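You operate a simulated robot arm through the tools that you are given. There is no shell and no other tool. Be economical: measure what you need, move in short steps, check, and stop when the job is done.

The job below is to be done with a simulated robot arm. You get a single attempt, and the scene is never put back.

JOB
Count the seed tins on the top of the wide table, then put as many of the drippers from the top of the wide table in the blue parts tub. Then take the teal tub from the top of the wide table and put it on the bottom shelf of the seed test bench. Then press the blue mist button two times. Then take the white dish from the top of the seed test bench and leave it on top of the large lettuce on the top of the wide table. Then take the test block and put it on the press bed. Then take the water cup on the top of the wide table and put it away on the top of the lab bench. Then take the carton on the top of the wide table and put it away on the bottom shelf of the red bench. The order counts. Set down upright: tub, test block, carton.

The check looks at the end state, three seconds after you hand in, the way a careful person would. Anything else that was tipped, shoved, dropped, spilled or broken makes it a failure.

ROBOT AND FRAMES
A 7-joint arm with a vacuum gripper on a trunk, on a base that drives. Base frame: it is fixed to the floor where the robot stands at the start and does not move with it; the origin is under the middle of the robot, x ahead of it, y to its left, z up; the surface under the hand at the start is at about z = 0.75. Units: m, degrees, N and s.
With the tool pointing down near the work surface it reaches from about 0.1 to 0.62 m from the robot's upright axis, wherever it stands. Its first joint turns from -69.0 to 172.0 degrees. Places, roughly: blue mist button [-3.3, -2.7, 0.9]; blue parts tub (20x17x8 cm) [0.5, -0.2, 0.8]; bottom shelf of the red bench [3.2, 0, 0.2]; bottom shelf of the seed test bench (26x70 cm) [-1.52, -2.24, 0.16]; carton [1.5, 0.25, 0.75]; dish [-1.5, -2, 0.75]; dripper [0.25, -0.5, 0.75]; large lettuce (7x7x15 cm) [1.2, -0.8, 0.8]; press bed (22x34 cm) [0.16, -3.08, 0.84]; seed tin [0.25, -0.75, 0.75]; test block [-1.75, -0.5, 0.25]; top of the lab bench [-3.3, -1.7, 0.8]; tub [0.75, 0.25, 0.75]; water cup (5x5x4 cm) [0.6, 0.5, 0.8]. Payload 1.06 kg.
Tool frame: the origin (TCP) lies in the middle of the cups' lips, and z points out of the cups. The gripper has 1 cup of 0.024 m across, covering 0.024 by 0.024 m (tool x, y); the bellows give 0.008 m. With the vacuum on, a cup seals on a smooth face that it is pressed against (1 to 4 N); it does not hold porous or soft things. The pull reaches 23 N.
Orientation is that of the tool frame in the base frame, as a unit quaternion [x, y, z, w]. With the cups facing straight down, the tool's x points along the base's -x, its y along +y and its z along -z.

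CONTROLS
- The arm moves only by the tool jog_arm. Its argument "series" is a list of rows, each an object (a shift or turn left out is 0, a gripper value left out holds the last) with "xyz": the shift along the tool's x, y, z in units of 150 mm (1.0 is 150 mm), a list of three; "rotation": the turn, a rotation vector about the tool's x, y, z in units of 45 degrees (1.0 is 45 degrees), a list of three. In form: [{"xyz": [dx, dy, dz], "rotation": [wx, wy, wz]}, ...]. A call has 1 to 8 rows; each row is the pose to reach, as a shift and turn from the pose commanded when the call began, along the tool's axes at that moment. "valve" is the vacuum: 1 switches it on, 0 off, set as the call begins (left out, the last holds). A call with a number of a shift or a turn outside -1 to 1 is refused whole. Rows are played at 5 a second. More than 0.05 m and 8.6 degrees between two rows, or a gripper value outside its range, and nothing of the call is played. Where a pose cannot be reached the arm comes as near as it can. A force on the tool above 40 N (or 10 N above the force at the start of the call, whichever is more), or a blocked arm, ends the call early, and 0.2 s more pass. The pull builds up within a second once a cup has sealed. Time passes only in rows, and 0.2 s behind the last, so rows that repeat a pose give it time. The reply holds the time, the measured pose of the TCP, the force on the tool along the base axes and the pull of the vacuum, in the units named above and with some noise, with the torque about the TCP (base axes, N m) and any sound that the robot's microphone picked up.
- Cameras (640 x 400 px; columns grow to the right, rows downward): "scene" is now at [0.1749, -0.0155, 1.1477]; the picture's right is [-0.17, -0.99, 0.00], its down [-0.68, 0.12, -0.73] and it looks along [0.72, -0.13, -0.69] (base axes); focal length 214 px, centre (320, 200). "wrist" rides on the gripper at [0.078, 0.019, -0.096] in the tool frame; the picture's right is [-0.24, 0.97, 0.00], its down [-0.71, -0.17, -0.69] and it looks along [-0.67, -0.16, 0.73] (tool axes); focal length 243 px, centre (320, 200). There is no depth. A picture from a camera that has moved, and an enlarged one, comes with that camera's place and axes in the base frame and with its lens.
- camera(camera): a new picture of that camera. No time passes.
- move_column(by): slides the trunk up (or, below 0, down) by that many m; the arm and the scene camera ride with it, the base frame stays. It gives what a move gives, with no picture.
- base_move(legs): drives the robot by 1 to 6 legs, each [ahead, left, turn to the left] in m, m and degrees, along the robot's own axes; the way and the turn of a leg run together, so that a leg with both is an arc; at most 1.5 m and 180 degrees a leg. The arm and the cameras ride along, it lands a little off, and it stops where it bumps. It gives what a move gives.
- head_to(pan, tilt): turns the head with the scene camera to pan (to the left, within 80 degrees either way) and tilt (down, from -29 to 69), counted from straight ahead of the robot. It gives what a move gives.
- close_up(camera, box): a new picture of the part [left, top, right, bottom] of that camera's present view, enlarged. No time passes.
- hand_in(): hands the job in; it is judged then, once.

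Go step by step. Nothing tells you exact positions but the pictures and the camera data: compare them with the known pose of the tool, close in by small moves and look again before you grip or let go. The budget is 217 turns and 210 pictures, counting those below and the enlarged ones. Unless the task says otherwise, let go and move clear before handing in.

The tools are called after "Request:" as a command line: name --argument value ..., lists and objects as JSON in quotes. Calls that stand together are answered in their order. jog_arm: Moves the arm, as the interface text tells. Its arguments: {"type":"object","properties":{"series":{"type":"array"},"valve":{"type":"number"}},"required":["series"]} The other tools are called the same way: move_column (by) slides the trunk up or down; base_move (legs) drives the base; head_to (pan, tilt) turns the head that bears the scene camera; camera (camera) takes a picture; close_up (camera, box) takes an enlarged picture of a part of a camera's view; hand_in () hands the job in.

At the start:

```text
time_s: 0.0
tool_pos: [0.313, 0.1239, 1.0527]
ee_rot: [0.0, 1.0, 0.0, 0.0]
contact_force: [-0.1, 0.4, -0.8]
torque: [0.0, -0.04, 0.01]
pull: 0.0
trunk travel left (down, up): [-0.325, 0.167]
robot x, y, heading: [0.0028, 0.0015, -0.1]
head pan, tilt: [-9.9, 43.3]
```

scene: 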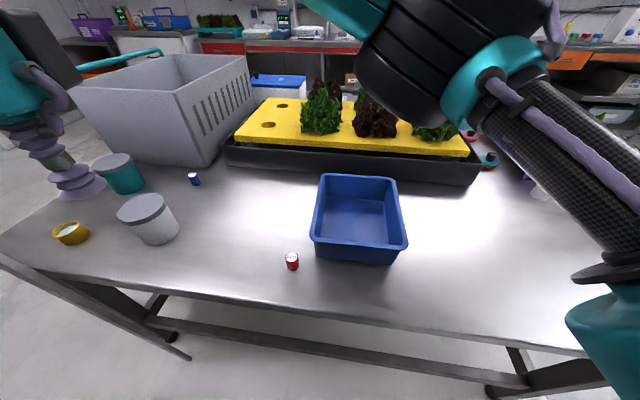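
wrist: 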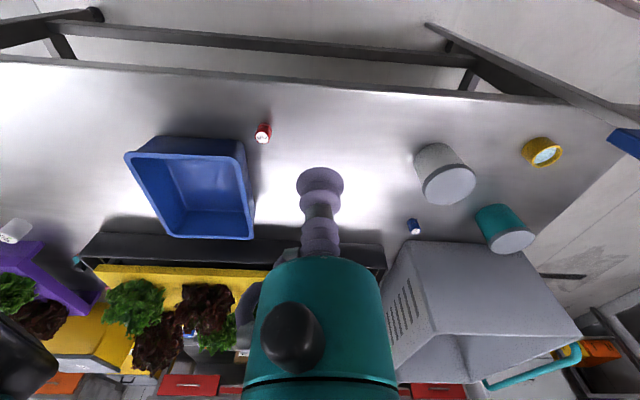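

I see the wide table with a blue tub, small caps (drippers?), tins, a crate and lettuces. I look around first, to learn what is where.

Request:
close_up --camera "scene" --box '[0, 120, 320, 320]'

Request:
head_to --pan -60 --tilt 35

Request:
camera --camera "scene"

Request:
head_to --pan 50 --tilt 35

Request:
camera --camera "scene"

```text
2.00 times, centred on (160, 220) of scene
camera zoom: at [0.1749, -0.0155, 1.1477], right [-0.17, -0.99, 0.0], down [-0.68, 0.12, -0.73], along [0.72, -0.13, -0.69], focal length 429 px, centre (640, 160)
```

zoom: 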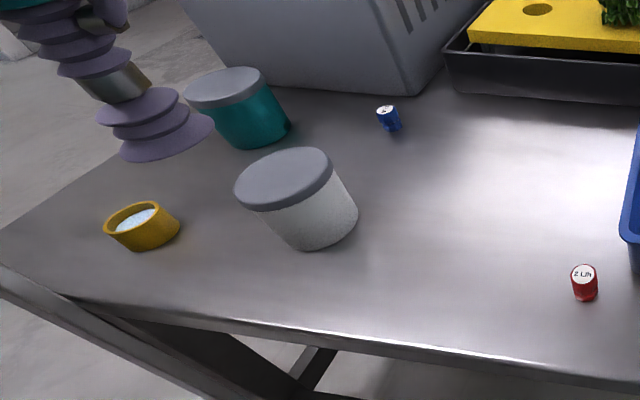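

```text
time_s: 1.2
tool_pos: [0.3144, 0.1243, 1.0528]
ee_rot: [0.0, 1.0, 0.001, 0.0]
contact_force: [0.8, 0.0, 0.5]
torque: [-0.02, 0.0, 0.0]
pull: 0.0
trunk travel left (down, up): [-0.325, 0.167]
robot x, y, heading: [-0.003, 0.0023, -0.2]
head pan, tilt: [-60.0, 35.0]
```

```text
206 pictures are left
camera scene: at [0.1376, -0.0775, 1.1601], right [-0.87, -0.5, 0.0], down [-0.29, 0.5, -0.82], along [0.41, -0.71, -0.57], focal length 214 px, centre (320, 200)
```

scene: 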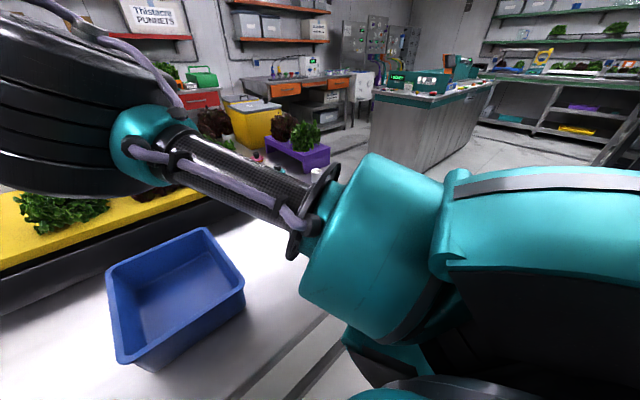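

```text
time_s: 3.1
tool_pos: [0.3131, 0.1236, 1.0527]
ee_rot: [0.0, 1.0, 0.0, 0.0]
contact_force: [0.1, -0.1, -0.7]
torque: [0.01, 0.01, 0.03]
pull: 0.0
trunk travel left (down, up): [-0.325, 0.167]
robot x, y, heading: [-0.0023, 0.0021, 0.0]
head pan, tilt: [50.0, 35.0]
```

```text
205 pictures are left
camera scene: at [0.1501, 0.0661, 1.1601], right [0.77, -0.64, 0.0], down [-0.37, -0.44, -0.82], along [0.53, 0.63, -0.57], focal length 214 px, centre (320, 200)
```

scene: 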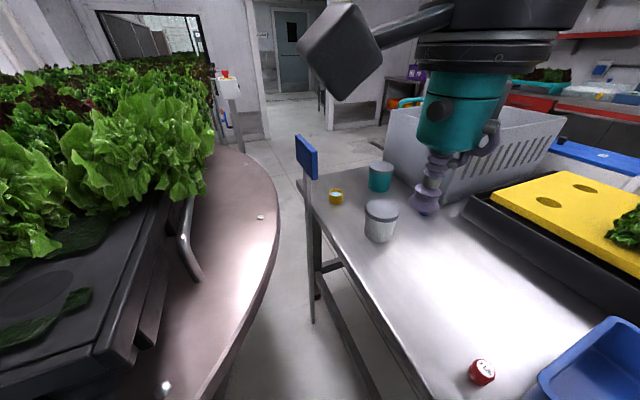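

The left half holds a water cup (yellow), a white jar, a teal jar, red and blue drippers. I drive right along the table to see the rest.

Request:
base_move --legs '[[0, -0.5, 0]]'

Request:
head_to --pan -15 --tilt 40

Request:
camera --camera "scene"

Request:
camera --camera "wrist"

Request:
head_to --pan -65 --tilt 35

Request:
camera --camera "scene"

```text
time_s: 7.8
tool_pos: [0.304, -0.3532, 1.0526]
ee_rot: [-0.001, 1.0, 0.0, 0.0]
contact_force: [-0.8, -0.2, 0.2]
torque: [0.0, 0.03, -0.01]
pull: 0.1
trunk travel left (down, up): [-0.325, 0.167]
robot x, y, heading: [-0.008, -0.4725, 0.1]
head pan, tilt: [50.0, 35.0]
stopped in leg 1: the robot was blocked; the commanded pose is now the measured one
```

```text
time_s: 9.1
tool_pos: [0.3037, -0.3523, 1.0526]
ee_rot: [0.0, 1.0, 0.0, 0.0]
contact_force: [-0.5, 0.2, 0.0]
torque: [-0.06, 0.04, 0.01]
pull: 0.1
trunk travel left (down, up): [-0.325, 0.167]
robot x, y, heading: [-0.0054, -0.4773, 0.1]
head pan, tilt: [-15.0, 40.0]
```

```text
204 pictures are left
camera scene: at [0.1662, -0.4993, 1.1525], right [-0.26, -0.97, 0.0], down [-0.62, 0.17, -0.77], along [0.74, -0.2, -0.64], focal length 214 px, centre (320, 200)
```

scene: 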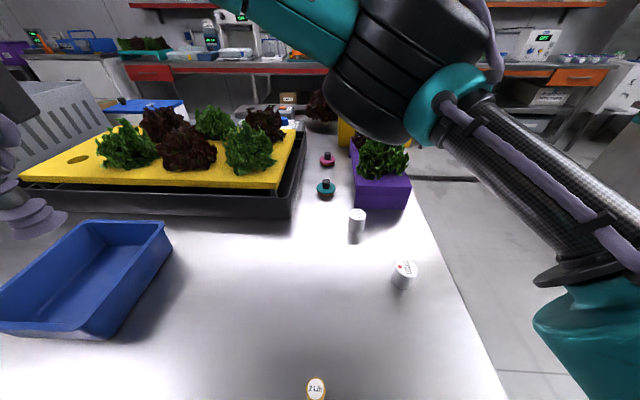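

```text
203 pictures are left
camera wrist: at [0.2268, -0.3338, 1.1474], right [0.23, 0.97, 0.0], down [0.71, -0.17, 0.69], along [0.67, -0.16, -0.73], focal length 243 px, centre (320, 200)
```

wrist: 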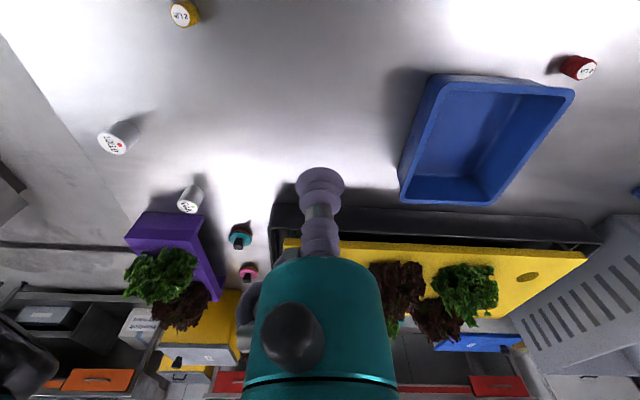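

```text
time_s: 10.3
tool_pos: [0.3048, -0.3533, 1.0527]
ee_rot: [-0.001, 1.0, -0.001, 0.0]
contact_force: [0.0, 0.7, 0.3]
torque: [0.01, -0.01, 0.02]
pull: 0.1
trunk travel left (down, up): [-0.325, 0.167]
robot x, y, heading: [-0.0058, -0.4795, -0.4]
head pan, tilt: [-65.0, 35.0]
```

```text
202 pictures are left
camera scene: at [0.1214, -0.5571, 1.1601], right [-0.91, -0.42, 0.0], down [-0.24, 0.52, -0.82], along [0.35, -0.74, -0.57], focal length 214 px, centre (320, 200)
```

scene: 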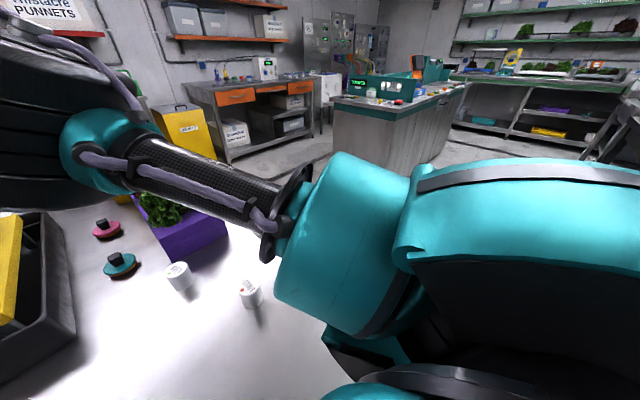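

I zoom in on the small white cylinders and the coloured ones.

Request:
close_up --camera "wrist" --box '[60, 90, 300, 290]'

Request:
close_up --camera "wrist" --box '[120, 0, 240, 75]'

Request:
head_to --pan -15 --tilt 60

Request:
camera --camera "scene"

```text
2.00 times, centred on (180, 190) of wrist
camera zoom: at [0.2268, -0.3338, 1.1474], right [0.23, 0.97, 0.0], down [0.71, -0.17, 0.69], along [0.67, -0.16, -0.73], focal length 485 px, centre (600, 220)
```

zoom: 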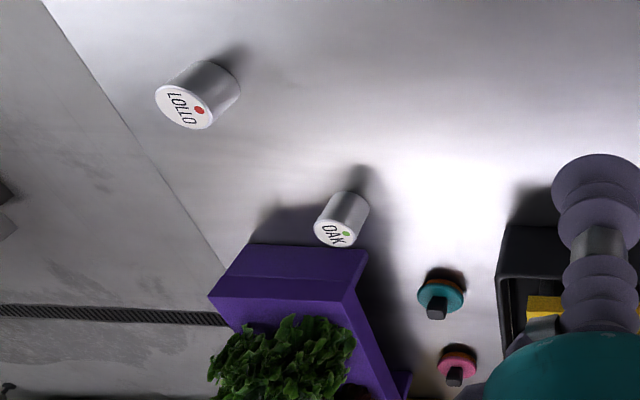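

```text
5.33 times, centred on (180, 38) of wrist
camera zoom: at [0.2268, -0.3338, 1.1474], right [0.23, 0.97, 0.0], down [0.71, -0.17, 0.69], along [0.67, -0.16, -0.73], focal length 1294 px, centre (1067, 1067)
```

zoom: 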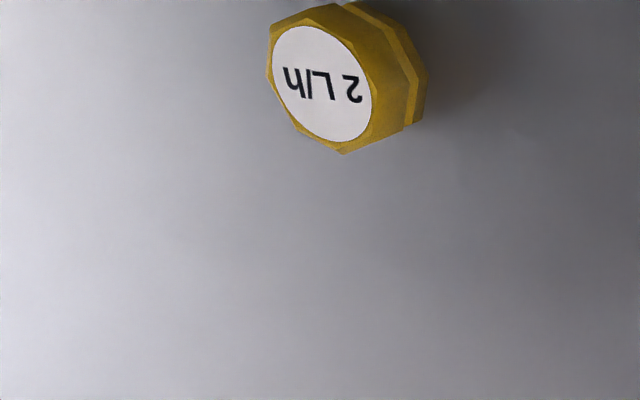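

```text
time_s: 11.5
tool_pos: [0.3046, -0.3518, 1.0533]
ee_rot: [-0.001, 1.0, 0.0, 0.0]
contact_force: [0.4, -0.3, 0.0]
torque: [0.03, -0.04, 0.02]
pull: 0.1
trunk travel left (down, up): [-0.325, 0.167]
robot x, y, heading: [-0.0096, -0.4749, 0.0]
head pan, tilt: [-15.0, 60.0]
```

```text
199 pictures are left
camera scene: at [0.1484, -0.4947, 1.1258], right [-0.26, -0.97, 0.0], down [-0.84, 0.22, -0.5], along [0.48, -0.13, -0.87], focal length 214 px, centre (320, 200)
```

scene: 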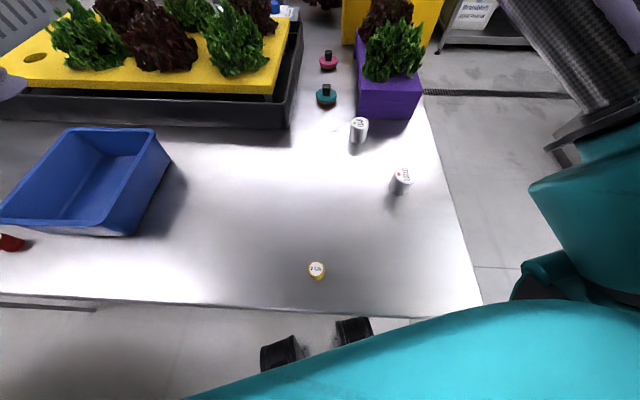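

So far I count two tins (LOLLO, OAK), and drippers in yellow, red and blue. Before I count for good I must see behind the tray, so I back off and drive round the right end of the table.

Request:
base_move --legs '[[-0.4, 0, 0], [0, -0.95, 0]]'

Request:
head_to --pan 10 --tilt 25

Request:
camera --camera "scene"

Request:
head_to --pan -70 --tilt 15

Request:
camera --camera "scene"

```text
time_s: 22.3
tool_pos: [-0.0914, -1.3088, 1.054]
ee_rot: [-0.005, 1.0, 0.0, 0.0]
contact_force: [-1.3, -0.1, 0.0]
torque: [0.0, -0.01, 0.01]
pull: 0.1
trunk travel left (down, up): [-0.325, 0.167]
robot x, y, heading: [-0.4049, -1.4327, 0.5]
head pan, tilt: [-15.0, 60.0]
```

```text
time_s: 23.3
tool_pos: [-0.091, -1.3078, 1.0528]
ee_rot: [-0.004, 1.0, 0.0, 0.0]
contact_force: [0.9, 0.1, -0.5]
torque: [0.0, 0.03, -0.01]
pull: 0.0
trunk travel left (down, up): [-0.325, 0.167]
robot x, y, heading: [-0.4057, -1.434, 0.6]
head pan, tilt: [10.0, 25.0]
```

```text
198 pictures are left
camera scene: at [-0.2197, -1.4188, 1.1758], right [0.18, -0.98, 0.0], down [-0.42, -0.08, -0.91], along [0.89, 0.16, -0.42], focal length 214 px, centre (320, 200)
```

scene: 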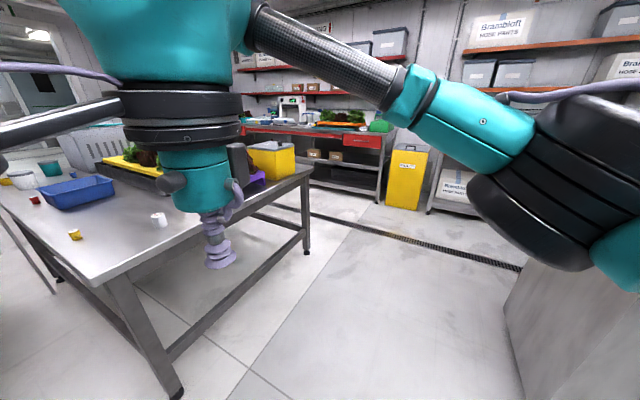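

```text
time_s: 24.9
tool_pos: [-0.0908, -1.3083, 1.0534]
ee_rot: [-0.004, 1.0, 0.0, 0.0]
contact_force: [0.5, 0.2, -0.1]
torque: [0.01, 0.03, -0.01]
pull: 0.3
trunk travel left (down, up): [-0.325, 0.167]
robot x, y, heading: [-0.4049, -1.4337, 0.9]
head pan, tilt: [-70.0, 15.0]
```

```text
197 pictures are left
camera scene: at [-0.2776, -1.5229, 1.1921], right [-0.94, -0.35, 0.0], down [-0.09, 0.24, -0.97], along [0.34, -0.9, -0.26], focal length 214 px, centre (320, 200)
```

scene: 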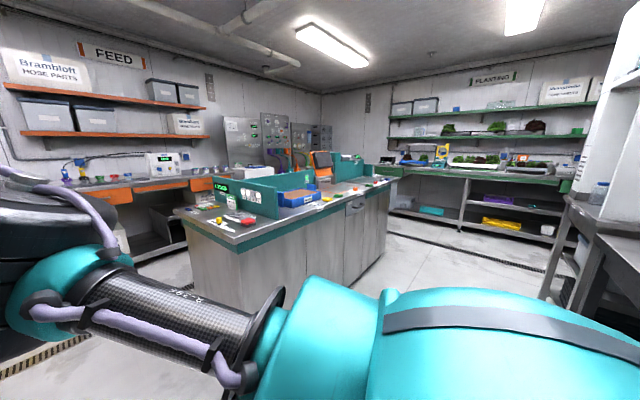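

Clear floor to the right of the table. I drive ahead along the table's right end and look back over its far part.

Request:
base_move --legs '[[1.5, -0.05, 0], [0.9, 0, 0]]'

Request:
head_to --pan 75 --tilt 30

Request:
camera --camera "scene"

```text
refused: leg 1 is longer than a leg can be; nothing moved
```

```text
time_s: 27.1
tool_pos: [-0.0903, -1.3091, 1.053]
ee_rot: [-0.004, 1.0, 0.0, -0.001]
contact_force: [0.3, 1.2, 0.3]
torque: [0.02, 0.0, 0.02]
pull: 0.1
trunk travel left (down, up): [-0.325, 0.167]
robot x, y, heading: [-0.4015, -1.4341, 0.7]
head pan, tilt: [75.0, 30.0]
```

```text
196 pictures are left
camera scene: at [-0.2875, -1.3479, 1.1679], right [0.97, -0.25, 0.0], down [-0.13, -0.48, -0.87], along [0.22, 0.84, -0.5], focal length 214 px, centre (320, 200)
```

scene: 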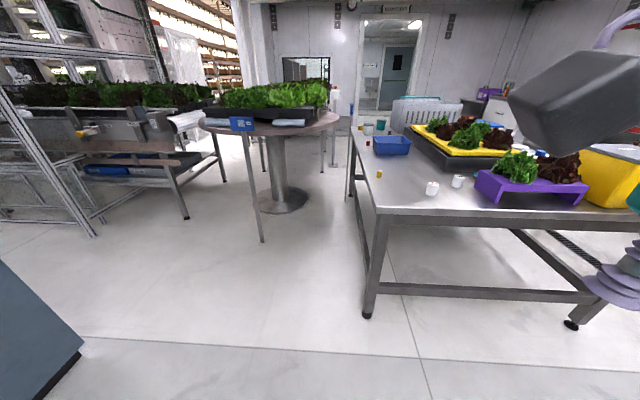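

Request:
base_move --legs '[[1.2, -0.05, 0], [1.2, 0, 0]]'

Request:
camera --camera "scene"

```text
time_s: 38.9
tool_pos: [2.2998, -1.3152, 1.0532]
ee_rot: [-0.015, 1.0, -0.001, 0.0]
contact_force: [-0.2, 0.2, 0.3]
torque: [0.02, 0.01, 0.0]
pull: 0.0
trunk travel left (down, up): [-0.325, 0.167]
robot x, y, heading: [1.988, -1.4473, 1.6]
head pan, tilt: [75.0, 30.0]
```

```text
195 pictures are left
camera scene: at [2.104, -1.3582, 1.1678], right [0.97, -0.23, 0.0], down [-0.12, -0.49, -0.87], along [0.2, 0.84, -0.5], focal length 214 px, centre (320, 200)
```

scene: 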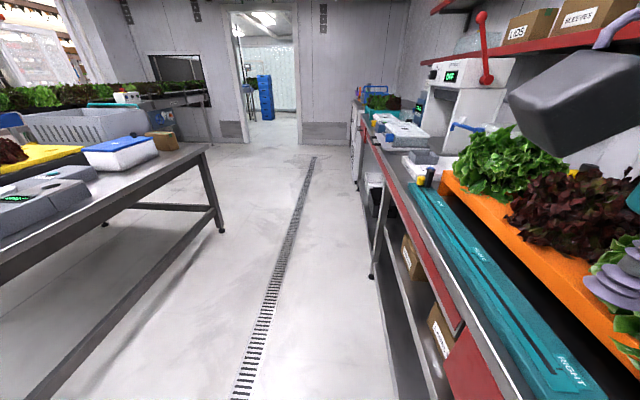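

The aisle between the table and the red bench is clear. I turn left to face along it and look over the table's far half.

Request:
base_move --legs '[[-0.05, 0, 0], [0, 0, 88], [0.6, 0, 0]]'

Request:
head_to --pan 70 --tilt 35

Request:
camera --camera "scene"

Request:
head_to --pan 30 --tilt 35

Request:
camera --camera "scene"

```text
time_s: 46.5
tool_pos: [1.8266, -0.5309, 1.0524]
ee_rot: [-0.704, 0.71, 0.001, 0.0]
contact_force: [-0.3, -0.4, 0.5]
torque: [-0.04, -0.01, -0.01]
pull: 0.1
trunk travel left (down, up): [-0.325, 0.167]
robot x, y, heading: [1.9429, -0.8454, 89.3]
head pan, tilt: [75.0, 30.0]
```

```text
time_s: 47.2
tool_pos: [1.826, -0.531, 1.0523]
ee_rot: [-0.704, 0.71, 0.0, 0.0]
contact_force: [-0.2, 0.4, -0.2]
torque: [0.01, 0.01, -0.01]
pull: 0.1
trunk travel left (down, up): [-0.325, 0.167]
robot x, y, heading: [1.951, -0.8465, 89.5]
head pan, tilt: [70.0, 35.0]
```

```text
194 pictures are left
camera scene: at [1.8629, -0.7201, 1.1601], right [0.35, 0.94, 0.0], down [0.54, -0.2, -0.82], along [-0.77, 0.29, -0.57], focal length 214 px, centre (320, 200)
```

scene: 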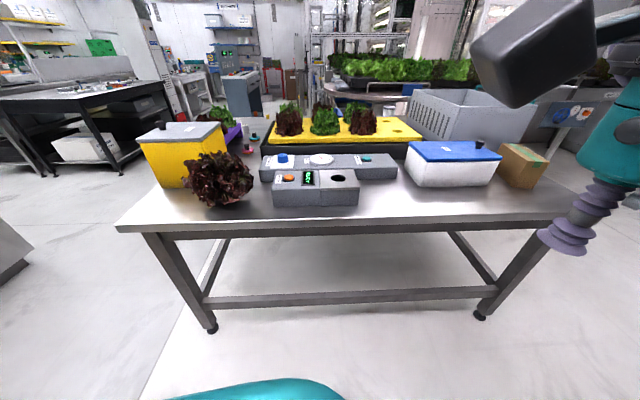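

```text
time_s: 48.3
tool_pos: [1.8263, -0.5308, 1.0535]
ee_rot: [-0.704, 0.71, 0.0, -0.001]
contact_force: [-0.2, 0.9, 0.0]
torque: [-0.04, -0.03, -0.03]
pull: 0.1
trunk travel left (down, up): [-0.325, 0.167]
robot x, y, heading: [1.9476, -0.8439, 89.3]
head pan, tilt: [30.0, 35.0]
```

```text
193 pictures are left
camera scene: at [1.9021, -0.6744, 1.1601], right [0.87, 0.49, 0.0], down [0.28, -0.5, -0.82], along [-0.4, 0.71, -0.57], focal length 214 px, centre (320, 200)
```

scene: 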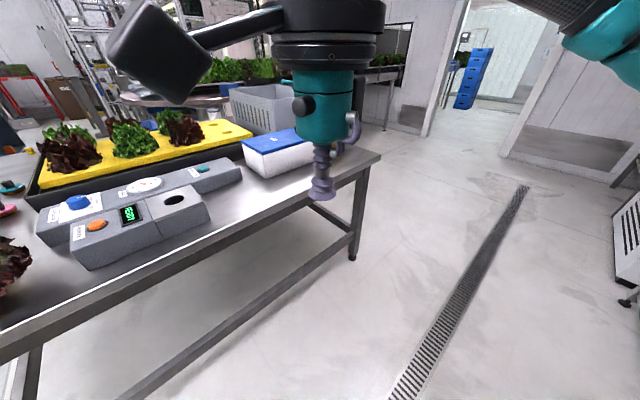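

The large red lettuce is at about (1.21, -0.83) and the carton at about (1.48, 0.22). I raise the trunk and look for tins hidden behind the machine, the yellow box and the cooler.

Request:
move_column --by 0.165

Request:
head_to --pan 62 --tilt 38

Request:
close_up --camera "scene" --box '[60, 50, 320, 220]'

Request:
close_up --camera "scene" --box '[300, 50, 560, 220]'

Request:
base_move --legs '[[0.6, 0, 0]]'

Request:
camera --camera "scene"

```text
time_s: 50.2
tool_pos: [1.8271, -0.5303, 1.2168]
ee_rot: [-0.704, 0.71, 0.0, 0.0]
contact_force: [-0.2, 0.1, -0.4]
torque: [0.0, 0.0, 0.0]
pull: 0.1
trunk travel left (down, up): [-0.49, 0.002]
robot x, y, heading: [1.9488, -0.8463, 89.3]
head pan, tilt: [30.0, 35.0]
```

```text
time_s: 51.1
tool_pos: [1.827, -0.531, 1.2182]
ee_rot: [-0.704, 0.71, 0.0, 0.0]
contact_force: [-0.5, -0.4, -0.4]
torque: [0.02, 0.02, -0.01]
pull: 0.0
trunk travel left (down, up): [-0.49, 0.002]
robot x, y, heading: [1.9458, -0.8449, 89.6]
head pan, tilt: [62.0, 38.0]
```

```text
2.35 times, centred on (190, 135) of scene
camera zoom: at [1.8687, -0.8027, 1.3353], right [0.48, 0.88, 0.0], down [0.54, -0.29, -0.79], along [-0.69, 0.38, -0.62], focal length 505 px, centre (626, 353)
```

zoom: 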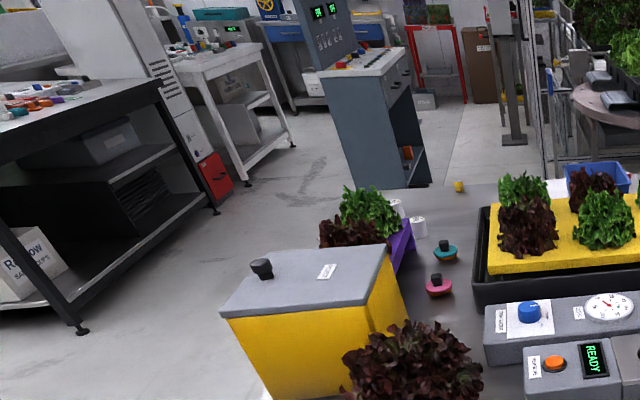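

```text
2.35 times, centred on (430, 135) of scene
camera zoom: at [1.8687, -0.8027, 1.3353], right [0.48, 0.88, 0.0], down [0.54, -0.29, -0.79], along [-0.69, 0.38, -0.62], focal length 505 px, centre (61, 353)
```

zoom: 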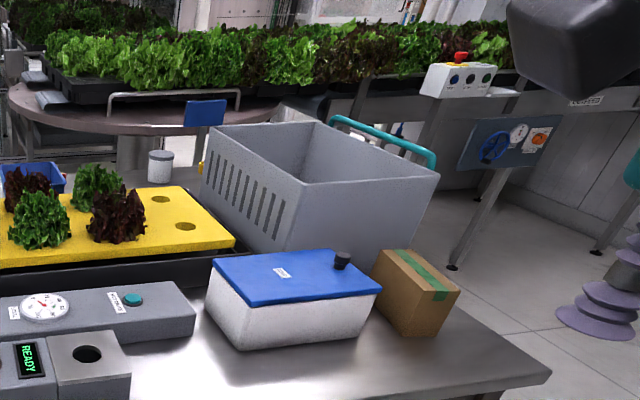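

```text
time_s: 54.5
tool_pos: [1.8324, 0.0696, 1.2166]
ee_rot: [-0.704, 0.71, -0.001, 0.0]
contact_force: [-0.2, 0.0, 0.1]
torque: [-0.02, 0.01, -0.03]
pull: 0.1
trunk travel left (down, up): [-0.49, 0.002]
robot x, y, heading: [1.9535, -0.2488, 89.1]
head pan, tilt: [62.0, 38.0]
```

```text
190 pictures are left
camera scene: at [1.8744, -0.203, 1.3353], right [0.48, 0.88, 0.0], down [0.54, -0.29, -0.79], along [-0.69, 0.38, -0.62], focal length 214 px, centre (320, 200)
```

scene: 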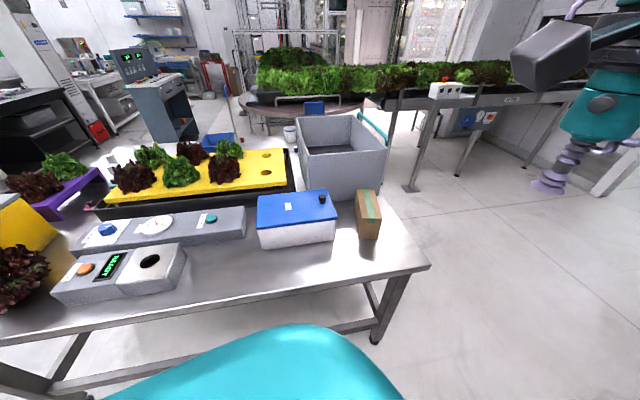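

Request:
base_move --legs '[[0.8, 0, 0]]'

Request:
head_to --pan 80 --tilt 38

Request:
camera --camera "scene"

Request:
close_up --camera "scene" --box '[0, 50, 320, 250]'

```text
time_s: 58.8
tool_pos: [1.8435, 0.8669, 1.2183]
ee_rot: [-0.702, 0.712, 0.0, 0.0]
contact_force: [0.1, -0.2, 0.9]
torque: [0.01, 0.0, -0.02]
pull: 0.0
trunk travel left (down, up): [-0.49, 0.002]
robot x, y, heading: [1.9643, 0.5534, 89.3]
head pan, tilt: [62.0, 38.0]
```

```text
time_s: 59.6
tool_pos: [1.8446, 0.8663, 1.2182]
ee_rot: [-0.702, 0.713, 0.001, 0.0]
contact_force: [-0.2, 0.4, 0.5]
torque: [-0.03, 0.0, -0.04]
pull: 0.1
trunk travel left (down, up): [-0.49, 0.002]
robot x, y, heading: [1.9627, 0.5505, 89.1]
head pan, tilt: [80.0, 38.0]
```

```text
189 pictures are left
camera scene: at [1.8756, 0.5686, 1.3353], right [0.19, 0.98, 0.0], down [0.6, -0.12, -0.79], along [-0.77, 0.15, -0.62], focal length 214 px, centre (320, 200)
```

scene: 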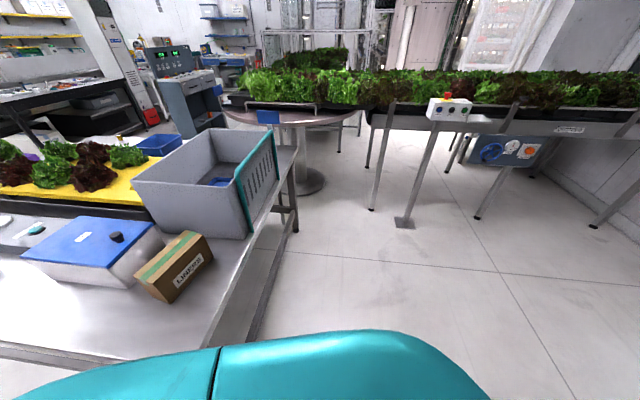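

```text
2.00 times, centred on (160, 150) of scene
camera zoom: at [1.8756, 0.5686, 1.3353], right [0.19, 0.98, 0.0], down [0.6, -0.12, -0.79], along [-0.77, 0.15, -0.62], focal length 429 px, centre (640, 300)
```

zoom: 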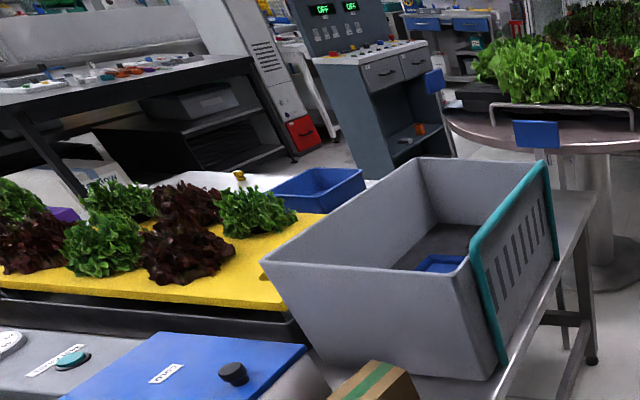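

No more tins appear on this side. I go back to the right end and look from there into the gaps behind the yellow box and the machine.

Request:
base_move --legs '[[-1.0, 0, 0], [-1.02, 0, 0], [0, 1.0, 0]]'

Request:
head_to --pan 0 --tilt 40

Request:
camera --camera "scene"

Request:
camera --camera "wrist"

```text
time_s: 78.3
tool_pos: [0.8061, -1.1207, 1.2188]
ee_rot: [-0.699, 0.716, 0.0, 0.001]
contact_force: [0.5, 0.3, 0.4]
torque: [-0.01, 0.01, 0.01]
pull: 0.0
trunk travel left (down, up): [-0.49, 0.002]
robot x, y, heading: [0.9238, -1.4386, 88.7]
head pan, tilt: [80.0, 38.0]
```

```text
time_s: 79.8
tool_pos: [0.8067, -1.1208, 1.2175]
ee_rot: [-0.698, 0.716, 0.001, 0.0]
contact_force: [0.2, -0.8, 0.4]
torque: [0.0, -0.01, -0.02]
pull: 0.0
trunk travel left (down, up): [-0.49, 0.002]
robot x, y, heading: [0.923, -1.4332, 88.5]
head pan, tilt: [0.0, 40.0]
```

```text
187 pictures are left
camera scene: at [0.9209, -1.3505, 1.3323], right [1.0, -0.02, 0.0], down [-0.02, -0.64, -0.77], along [0.02, 0.77, -0.64], focal length 214 px, centre (320, 200)
```

scene: 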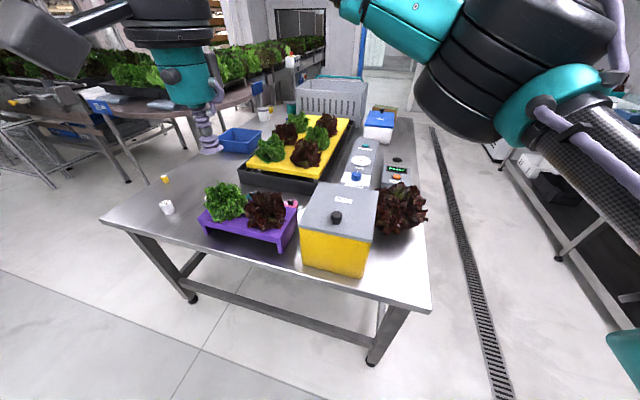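

```text
186 pictures are left
camera wrist: at [0.7857, -1.1985, 1.3125], right [-0.97, 0.26, 0.0], down [0.19, 0.7, 0.69], along [0.18, 0.66, -0.73], focal length 243 px, centre (320, 200)
```

wrist: 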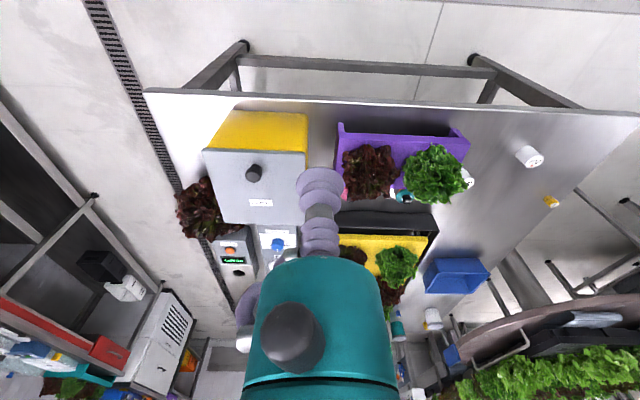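

Request:
close_up --camera "wrist" --box '[310, 120, 570, 290]'

Request:
close_up --camera "scene" --box '[140, 90, 400, 260]'

```text
2.35 times, centred on (440, 205) of wrist
camera zoom: at [0.7857, -1.1985, 1.3125], right [-0.97, 0.26, 0.0], down [0.19, 0.7, 0.69], along [0.18, 0.66, -0.73], focal length 571 px, centre (38, 188)
```

zoom: 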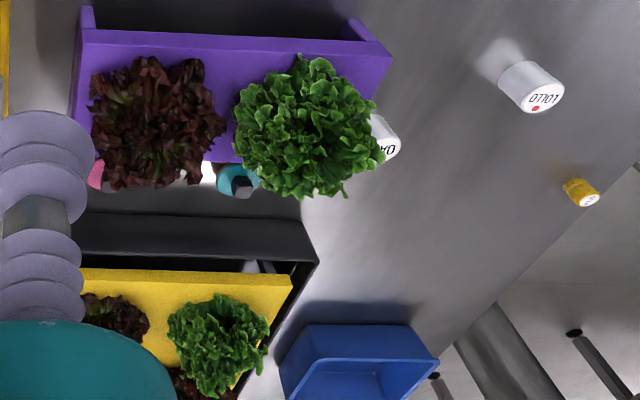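

```text
2.35 times, centred on (270, 175) of scene
camera zoom: at [0.9209, -1.3505, 1.3323], right [1.0, -0.02, 0.0], down [-0.02, -0.64, -0.77], along [0.02, 0.77, -0.64], focal length 505 px, centre (438, 259)
```

zoom: 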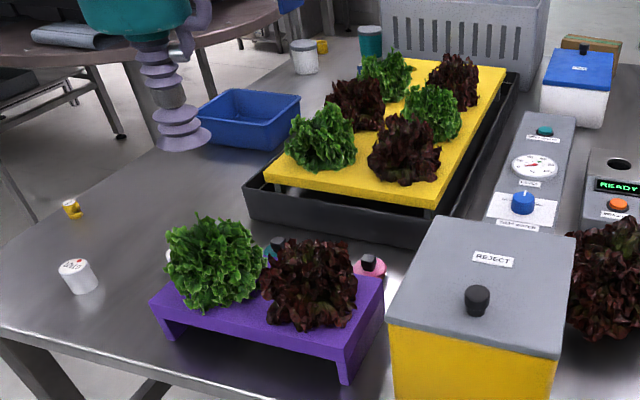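

I check beneath the purple stand from lower down as well.

Request:
move_column --by -0.4

Request:
head_to --pan 5 --tilt 15

Request:
camera --camera "scene"

Request:
close_up --camera "scene" --box '[160, 110, 480, 310]'

```text
time_s: 82.9
tool_pos: [0.8143, -1.1261, 0.8949]
ee_rot: [-0.688, 0.72, 0.07, 0.066]
contact_force: [0.4, -0.9, -0.8]
torque: [0.03, 0.0, 0.01]
pull: 0.0
trunk travel left (down, up): [-0.13, 0.362]
robot x, y, heading: [0.92, -1.4365, 88.2]
head pan, tilt: [0.0, 40.0]
stopped: the arm was blocked; the commanded pose is now the measured one
```

```text
time_s: 83.8
tool_pos: [0.8133, -1.1253, 0.8971]
ee_rot: [-0.689, 0.719, 0.068, 0.064]
contact_force: [0.9, -0.4, 0.1]
torque: [0.0, -0.01, -0.03]
pull: 0.0
trunk travel left (down, up): [-0.13, 0.362]
robot x, y, heading: [0.9209, -1.4372, 88.5]
head pan, tilt: [5.0, 15.0]
```

```text
183 pictures are left
camera scene: at [0.9226, -1.1995, 0.9903], right [1.0, 0.06, 0.0], down [0.01, -0.25, -0.97], along [-0.06, 0.97, -0.25], focal length 214 px, centre (320, 200)
```

scene: 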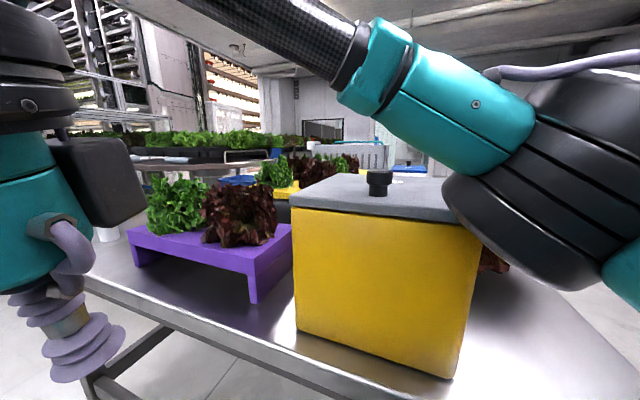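

```text
2.00 times, centred on (320, 210) of scene
camera zoom: at [0.9226, -1.1995, 0.9903], right [1.0, 0.06, 0.0], down [0.01, -0.25, -0.97], along [-0.06, 0.97, -0.25], focal length 429 px, centre (320, 180)
```

zoom: 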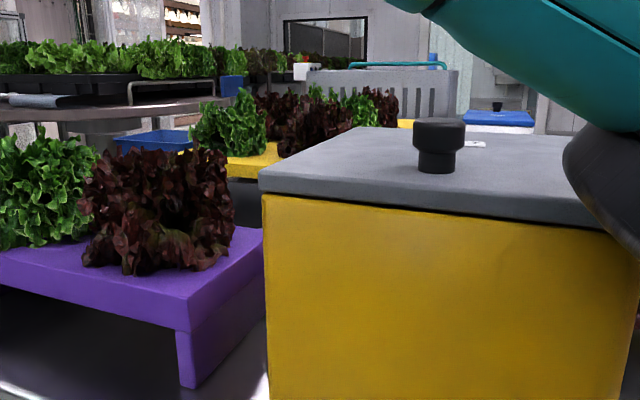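

The arm was stopped on the way down. I raise the trunk again and check that nothing was moved.

Request:
move_column --by 0.3

Request:
head_to --pan 0 --tilt 40

Request:
camera --camera "scene"

```text
time_s: 86.8
tool_pos: [0.8104, -1.1211, 1.1921]
ee_rot: [-0.69, 0.718, 0.061, 0.059]
contact_force: [-0.1, -0.4, 0.0]
torque: [-0.03, 0.02, 0.01]
pull: 0.1
trunk travel left (down, up): [-0.43, 0.062]
robot x, y, heading: [0.921, -1.4348, 88.5]
head pan, tilt: [5.0, 15.0]
```

```text
time_s: 87.7
tool_pos: [0.8118, -1.1208, 1.1933]
ee_rot: [-0.691, 0.718, 0.062, 0.061]
contact_force: [0.4, -0.5, 0.7]
torque: [0.02, 0.01, -0.03]
pull: 0.1
trunk travel left (down, up): [-0.43, 0.062]
robot x, y, heading: [0.9209, -1.4348, 88.4]
head pan, tilt: [0.0, 40.0]
```

```text
181 pictures are left
camera scene: at [0.9238, -1.2947, 1.2671], right [1.0, -0.03, 0.0], down [-0.02, -0.64, -0.77], along [0.02, 0.77, -0.64], focal length 214 px, centre (320, 200)
```

scene: 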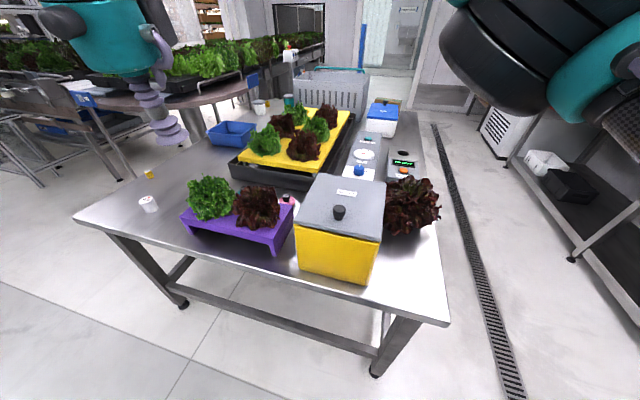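

All is as it was. I count 2 seed tins, so 2 drippers go into the tub. I drive back to the front of the table.

Request:
base_move --legs '[[0, 1.38, 0], [1.1, 0, 0], [0, 0, -88.5], [0.4, 0, 0]]'

Request:
move_column --by -0.1

Request:
jog_arm --series '[{"rotation": [0, 0.11, 0]}, {"rotation": [0, 0.222, 0]}, {"rotation": [0, 0.222, 0]}]'

Request:
camera --camera "wrist"

```text
time_s: 111.1
tool_pos: [0.2666, -0.1594, 1.1929]
ee_rot: [-0.005, 0.996, 0.003, 0.087]
contact_force: [0.0, -0.2, -0.1]
torque: [-0.02, 0.0, 0.02]
pull: 0.1
trunk travel left (down, up): [-0.43, 0.062]
robot x, y, heading: [-0.0418, -0.2852, 1.4]
head pan, tilt: [0.0, 40.0]
```

```text
time_s: 112.5
tool_pos: [0.2662, -0.1596, 1.093]
ee_rot: [-0.005, 0.996, 0.003, 0.087]
contact_force: [-0.3, 0.6, 0.3]
torque: [0.02, 0.04, 0.0]
pull: 0.0
trunk travel left (down, up): [-0.33, 0.162]
robot x, y, heading: [-0.0404, -0.2879, 1.2]
head pan, tilt: [0.0, 40.0]
```

```text
time_s: 113.2
tool_pos: [0.2657, -0.159, 1.0933]
ee_rot: [-0.007, 1.0, 0.002, -0.002]
contact_force: [0.0, -0.6, -0.3]
torque: [0.02, -0.04, -0.01]
pull: 0.1
trunk travel left (down, up): [-0.33, 0.162]
robot x, y, heading: [-0.0424, -0.2874, 1.1]
head pan, tilt: [0.0, 40.0]
```

```text
180 pictures are left
camera wrist: at [0.1891, -0.1414, 1.1876], right [0.22, 0.97, 0.0], down [0.71, -0.17, 0.68], along [0.67, -0.15, -0.73], focal length 243 px, centre (320, 200)
```

wrist: 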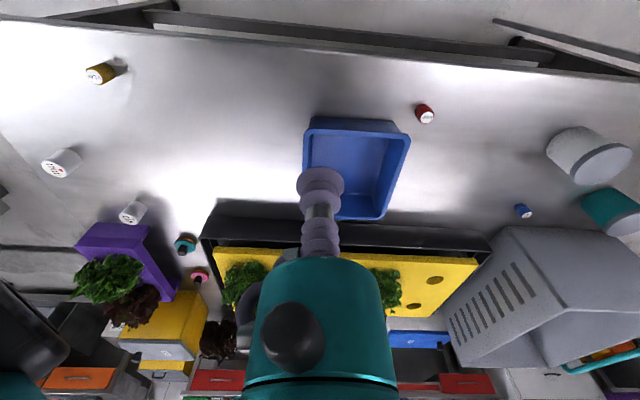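

The red dripper is at about (0.408, -0.003) and the yellow one at about (0.229, -0.496). I go above the red one.

Request:
jog_arm --series '[{"xyz": [-0.19, 0.205, 0.15]}, {"xyz": [-0.38, 0.41, 0.3]}, {"xyz": [-0.576, 0.616, 0.45]}, {"xyz": [-0.768, 0.82, 0.6]}, {"xyz": [-0.96, 1.0, 0.75]}, {"xyz": [-0.96, 1.0, 0.98]}, {"xyz": [-0.96, 1.0, 0.98]}]'

Request:
camera --camera "wrist"

```text
time_s: 114.8
tool_pos: [0.3984, -0.0717, 0.9708]
ee_rot: [-0.005, 1.0, 0.002, -0.002]
contact_force: [0.8, 0.3, -0.4]
torque: [-0.01, -0.01, -0.01]
pull: 0.2
out of reach, approached as far as the arm can: row 4, 5, 6, 7
trunk travel left (down, up): [-0.33, 0.162]
robot x, y, heading: [-0.0444, -0.2844, 1.4]
head pan, tilt: [0.0, 40.0]
```

```text
179 pictures are left
camera wrist: at [0.3201, -0.054, 1.0654], right [0.22, 0.97, 0.0], down [0.71, -0.17, 0.68], along [0.67, -0.15, -0.73], focal length 243 px, centre (320, 200)
```

wrist: 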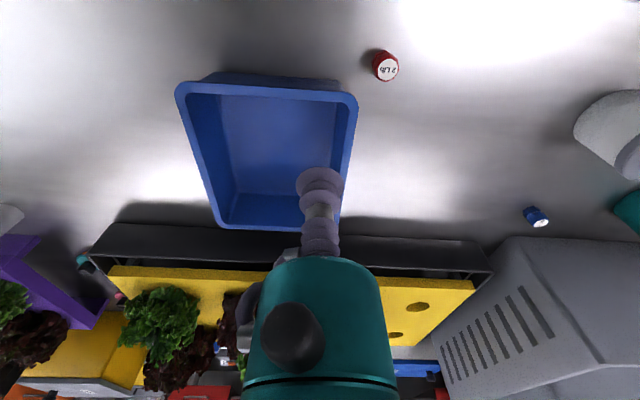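

The reach is limited here, so I shift the base left, closer to the red dripper.

Request:
base_move --legs '[[0.03, 0.17, -1.4]]'

```text
time_s: 117.0
tool_pos: [0.4303, 0.0897, 0.9712]
ee_rot: [0.006, 1.0, 0.003, -0.001]
contact_force: [-0.4, -1.1, 0.0]
torque: [-0.02, -0.01, -0.03]
pull: 0.1
trunk travel left (down, up): [-0.33, 0.162]
robot x, y, heading: [-0.0137, -0.1151, 0.3]
head pan, tilt: [0.0, 40.0]
```

Request:
jog_arm --series '[{"xyz": [0.05, -0.2, 0.2]}, {"xyz": [0.1, -0.4, 0.4]}, {"xyz": [0.146, -0.609, 0.6]}, {"xyz": [0.146, -0.609, 0.733]}, {"xyz": [0.146, -0.609, 0.733]}]'

Request:
camera --camera "wrist"

```text
time_s: 118.2
tool_pos: [0.4063, -0.0024, 0.86]
ee_rot: [0.006, 1.0, 0.002, -0.001]
contact_force: [-0.8, 0.8, -0.4]
torque: [-0.01, 0.02, 0.0]
pull: 0.2
trunk travel left (down, up): [-0.33, 0.162]
robot x, y, heading: [-0.0118, -0.118, 0.2]
head pan, tilt: [0.0, 40.0]
```

```text
178 pictures are left
camera wrist: at [0.3297, 0.0169, 0.9549], right [0.25, 0.97, 0.0], down [0.71, -0.18, 0.68], along [0.66, -0.17, -0.73], focal length 243 px, centre (320, 200)
```

wrist: 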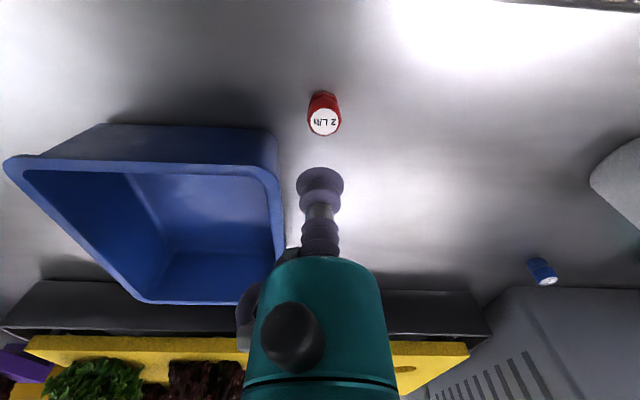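

I line up over the red dripper and go down with the vacuum on.

Request:
jog_arm --series '[{"xyz": [-0.033, 0, 0.2]}, {"xyz": [-0.033, 0, 0.4]}, {"xyz": [-0.033, 0, 0.5]}, {"xyz": [-0.033, 0, 0.55]}, {"xyz": [-0.033, 0, 0.573]}, {"xyz": [-0.033, 0, 0.573]}]' --valve 1

Request:
close_up --camera "wrist" --box '[240, 80, 400, 200]'

```text
time_s: 119.6
tool_pos: [0.4122, -0.0022, 0.7752]
ee_rot: [0.006, 1.0, 0.003, -0.001]
contact_force: [0.8, 0.7, 5.2]
torque: [-0.01, 0.03, 0.0]
pull: 0.0
trunk travel left (down, up): [-0.33, 0.162]
robot x, y, heading: [-0.0102, -0.1172, 0.1]
head pan, tilt: [0.0, 40.0]
```

```text
3.33 times, centred on (320, 140) of wrist
camera zoom: at [0.3348, 0.0179, 0.869], right [0.25, 0.97, 0.0], down [0.71, -0.18, 0.68], along [0.66, -0.17, -0.73], focal length 809 px, centre (320, 400)
```

zoom: 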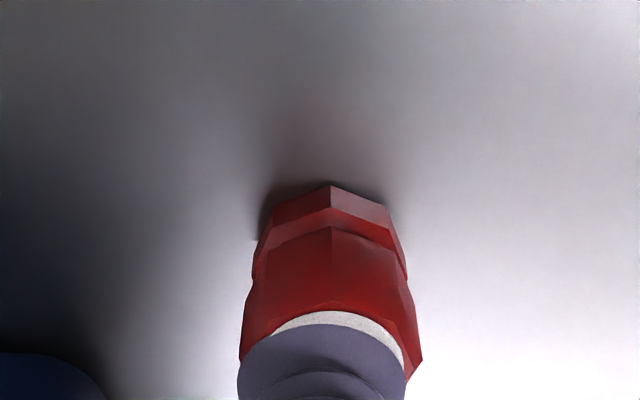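

The cup pressed a bit too hard and sits off-centre. I lift, shift slightly and set down more softly.

Request:
jog_arm --series '[{"xyz": [0, 0, -0.1]}, {"xyz": [0.027, 0.013, -0.1]}, {"xyz": [0.027, 0.013, -0.04]}, {"xyz": [0.027, 0.013, -0.025]}, {"xyz": [0.027, 0.013, -0.025]}]' --valve 1

Request:
close_up --camera "wrist" --box '[240, 80, 400, 200]'

```text
time_s: 120.8
tool_pos: [0.4091, 0.001, 0.7788]
ee_rot: [0.006, 1.0, 0.003, 0.0]
contact_force: [0.8, 0.2, 17.4]
torque: [0.04, 0.0, 0.02]
pull: 23.3
trunk travel left (down, up): [-0.33, 0.162]
robot x, y, heading: [-0.0121, -0.1178, 0.4]
head pan, tilt: [0.0, 40.0]
```

```text
3.33 times, centred on (320, 140) of wrist
camera zoom: at [0.3306, 0.0194, 0.8734], right [0.25, 0.97, 0.01], down [0.71, -0.18, 0.68], along [0.66, -0.16, -0.73], focal length 809 px, centre (320, 400)
```

zoom: 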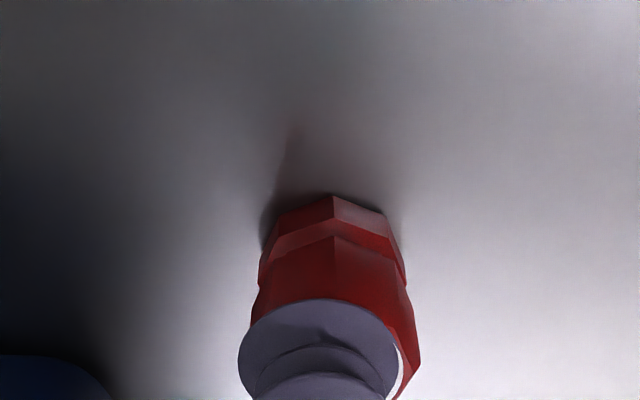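

Sealed. I lift it and carry it over the tub.

Request:
jog_arm --series '[{"xyz": [0, 0, -0.2]}, {"xyz": [0, 0, -0.5]}, {"xyz": [0, 0, -0.8]}, {"xyz": [-0.18, -0.24, -0.85]}, {"xyz": [-0.36, -0.48, -0.85]}, {"xyz": [-0.54, -0.74, -0.85]}, {"xyz": [-0.54, -0.74, -0.85]}]'

Request:
camera --camera "wrist"

```text
time_s: 122.4
tool_pos: [0.4864, -0.1133, 0.9054]
ee_rot: [0.006, 1.0, 0.003, -0.001]
contact_force: [-0.9, -0.2, -0.4]
torque: [0.03, 0.0, -0.01]
pull: 22.9
trunk travel left (down, up): [-0.33, 0.162]
robot x, y, heading: [-0.0124, -0.1207, 0.2]
head pan, tilt: [0.0, 40.0]
```

```text
175 pictures are left
camera wrist: at [0.4101, -0.0934, 0.9994], right [0.25, 0.97, 0.0], down [0.71, -0.18, 0.68], along [0.66, -0.17, -0.73], focal length 243 px, centre (320, 200)
```

wrist: 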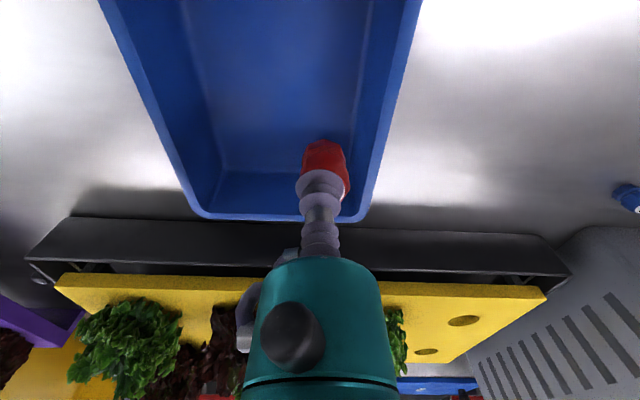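

It hangs inside the tub's outline; I go 2 cm further from the rim, lower it and let go.

Request:
jog_arm --series '[{"xyz": [0, -0.13, 0.2]}, {"xyz": [0, -0.13, 0.45]}, {"xyz": [0, -0.13, 0.65]}, {"xyz": [0, -0.13, 0.73]}, {"xyz": [0, -0.13, 0.73]}]'

Request:
jog_arm --series '[{"xyz": [0, 0, 0]}, {"xyz": [0, 0, 0]}, {"xyz": [0, 0, 0]}, {"xyz": [0, 0, -0.1]}, {"xyz": [0, 0, -0.4]}, {"xyz": [0, 0, -0.7]}, {"xyz": [0, 0, -0.9]}]' --valve 0

Request:
camera --camera "wrist"

```text
time_s: 123.6
tool_pos: [0.4875, -0.1316, 0.7952]
ee_rot: [0.006, 1.0, 0.002, -0.001]
contact_force: [-0.7, -0.6, -0.5]
torque: [-0.01, 0.01, 0.03]
pull: 23.2
trunk travel left (down, up): [-0.33, 0.162]
robot x, y, heading: [-0.0148, -0.1125, 0.0]
head pan, tilt: [0.0, 40.0]
```

```text
time_s: 125.2
tool_pos: [0.4874, -0.1308, 0.9306]
ee_rot: [0.007, 1.0, 0.003, -0.001]
contact_force: [-0.4, -0.6, 0.3]
torque: [-0.02, -0.01, 0.01]
pull: 0.1
trunk travel left (down, up): [-0.33, 0.162]
robot x, y, heading: [-0.0139, -0.1147, 0.2]
head pan, tilt: [0.0, 40.0]
```

```text
174 pictures are left
camera wrist: at [0.4099, -0.112, 1.025], right [0.25, 0.97, 0.0], down [0.71, -0.18, 0.68], along [0.66, -0.17, -0.73], focal length 243 px, centre (320, 200)
```

wrist: 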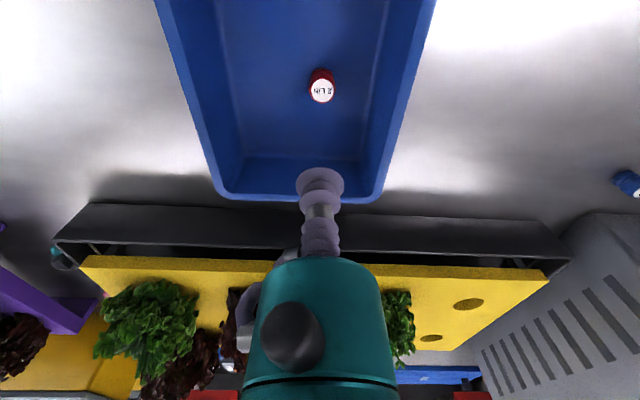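

Red is in. I move the base right for the yellow dripper.

Request:
base_move --legs '[[0, -0.2, 0]]'

Request:
jog_arm --series '[{"xyz": [0.24, -0.2, 0]}, {"xyz": [0.48, -0.4, 0]}, {"xyz": [0.72, -0.6, 0]}, {"xyz": [0.96, -0.8, 0]}]'

Request:
camera --camera "wrist"

```text
time_s: 127.6
tool_pos: [0.4865, -0.3326, 0.9304]
ee_rot: [0.006, 1.0, 0.003, -0.001]
contact_force: [0.0, 1.2, 0.6]
torque: [0.01, 0.0, -0.01]
pull: 0.1
trunk travel left (down, up): [-0.33, 0.162]
robot x, y, heading: [-0.0157, -0.3169, -0.1]
head pan, tilt: [0.0, 40.0]
```

```text
time_s: 128.6
tool_pos: [0.3402, -0.4506, 0.9291]
ee_rot: [0.006, 1.0, 0.002, -0.001]
contact_force: [-0.1, 0.4, -1.0]
torque: [0.01, -0.01, 0.01]
pull: 0.1
trunk travel left (down, up): [-0.33, 0.162]
robot x, y, heading: [-0.0109, -0.3132, -0.3]
head pan, tilt: [0.0, 40.0]
```

```text
173 pictures are left
camera wrist: at [0.2634, -0.4312, 1.0242], right [0.25, 0.97, 0.0], down [0.71, -0.18, 0.68], along [0.66, -0.17, -0.73], focal length 243 px, centre (320, 200)
```

wrist: 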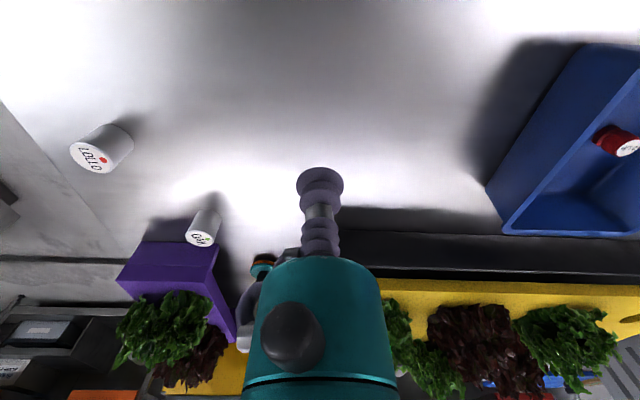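

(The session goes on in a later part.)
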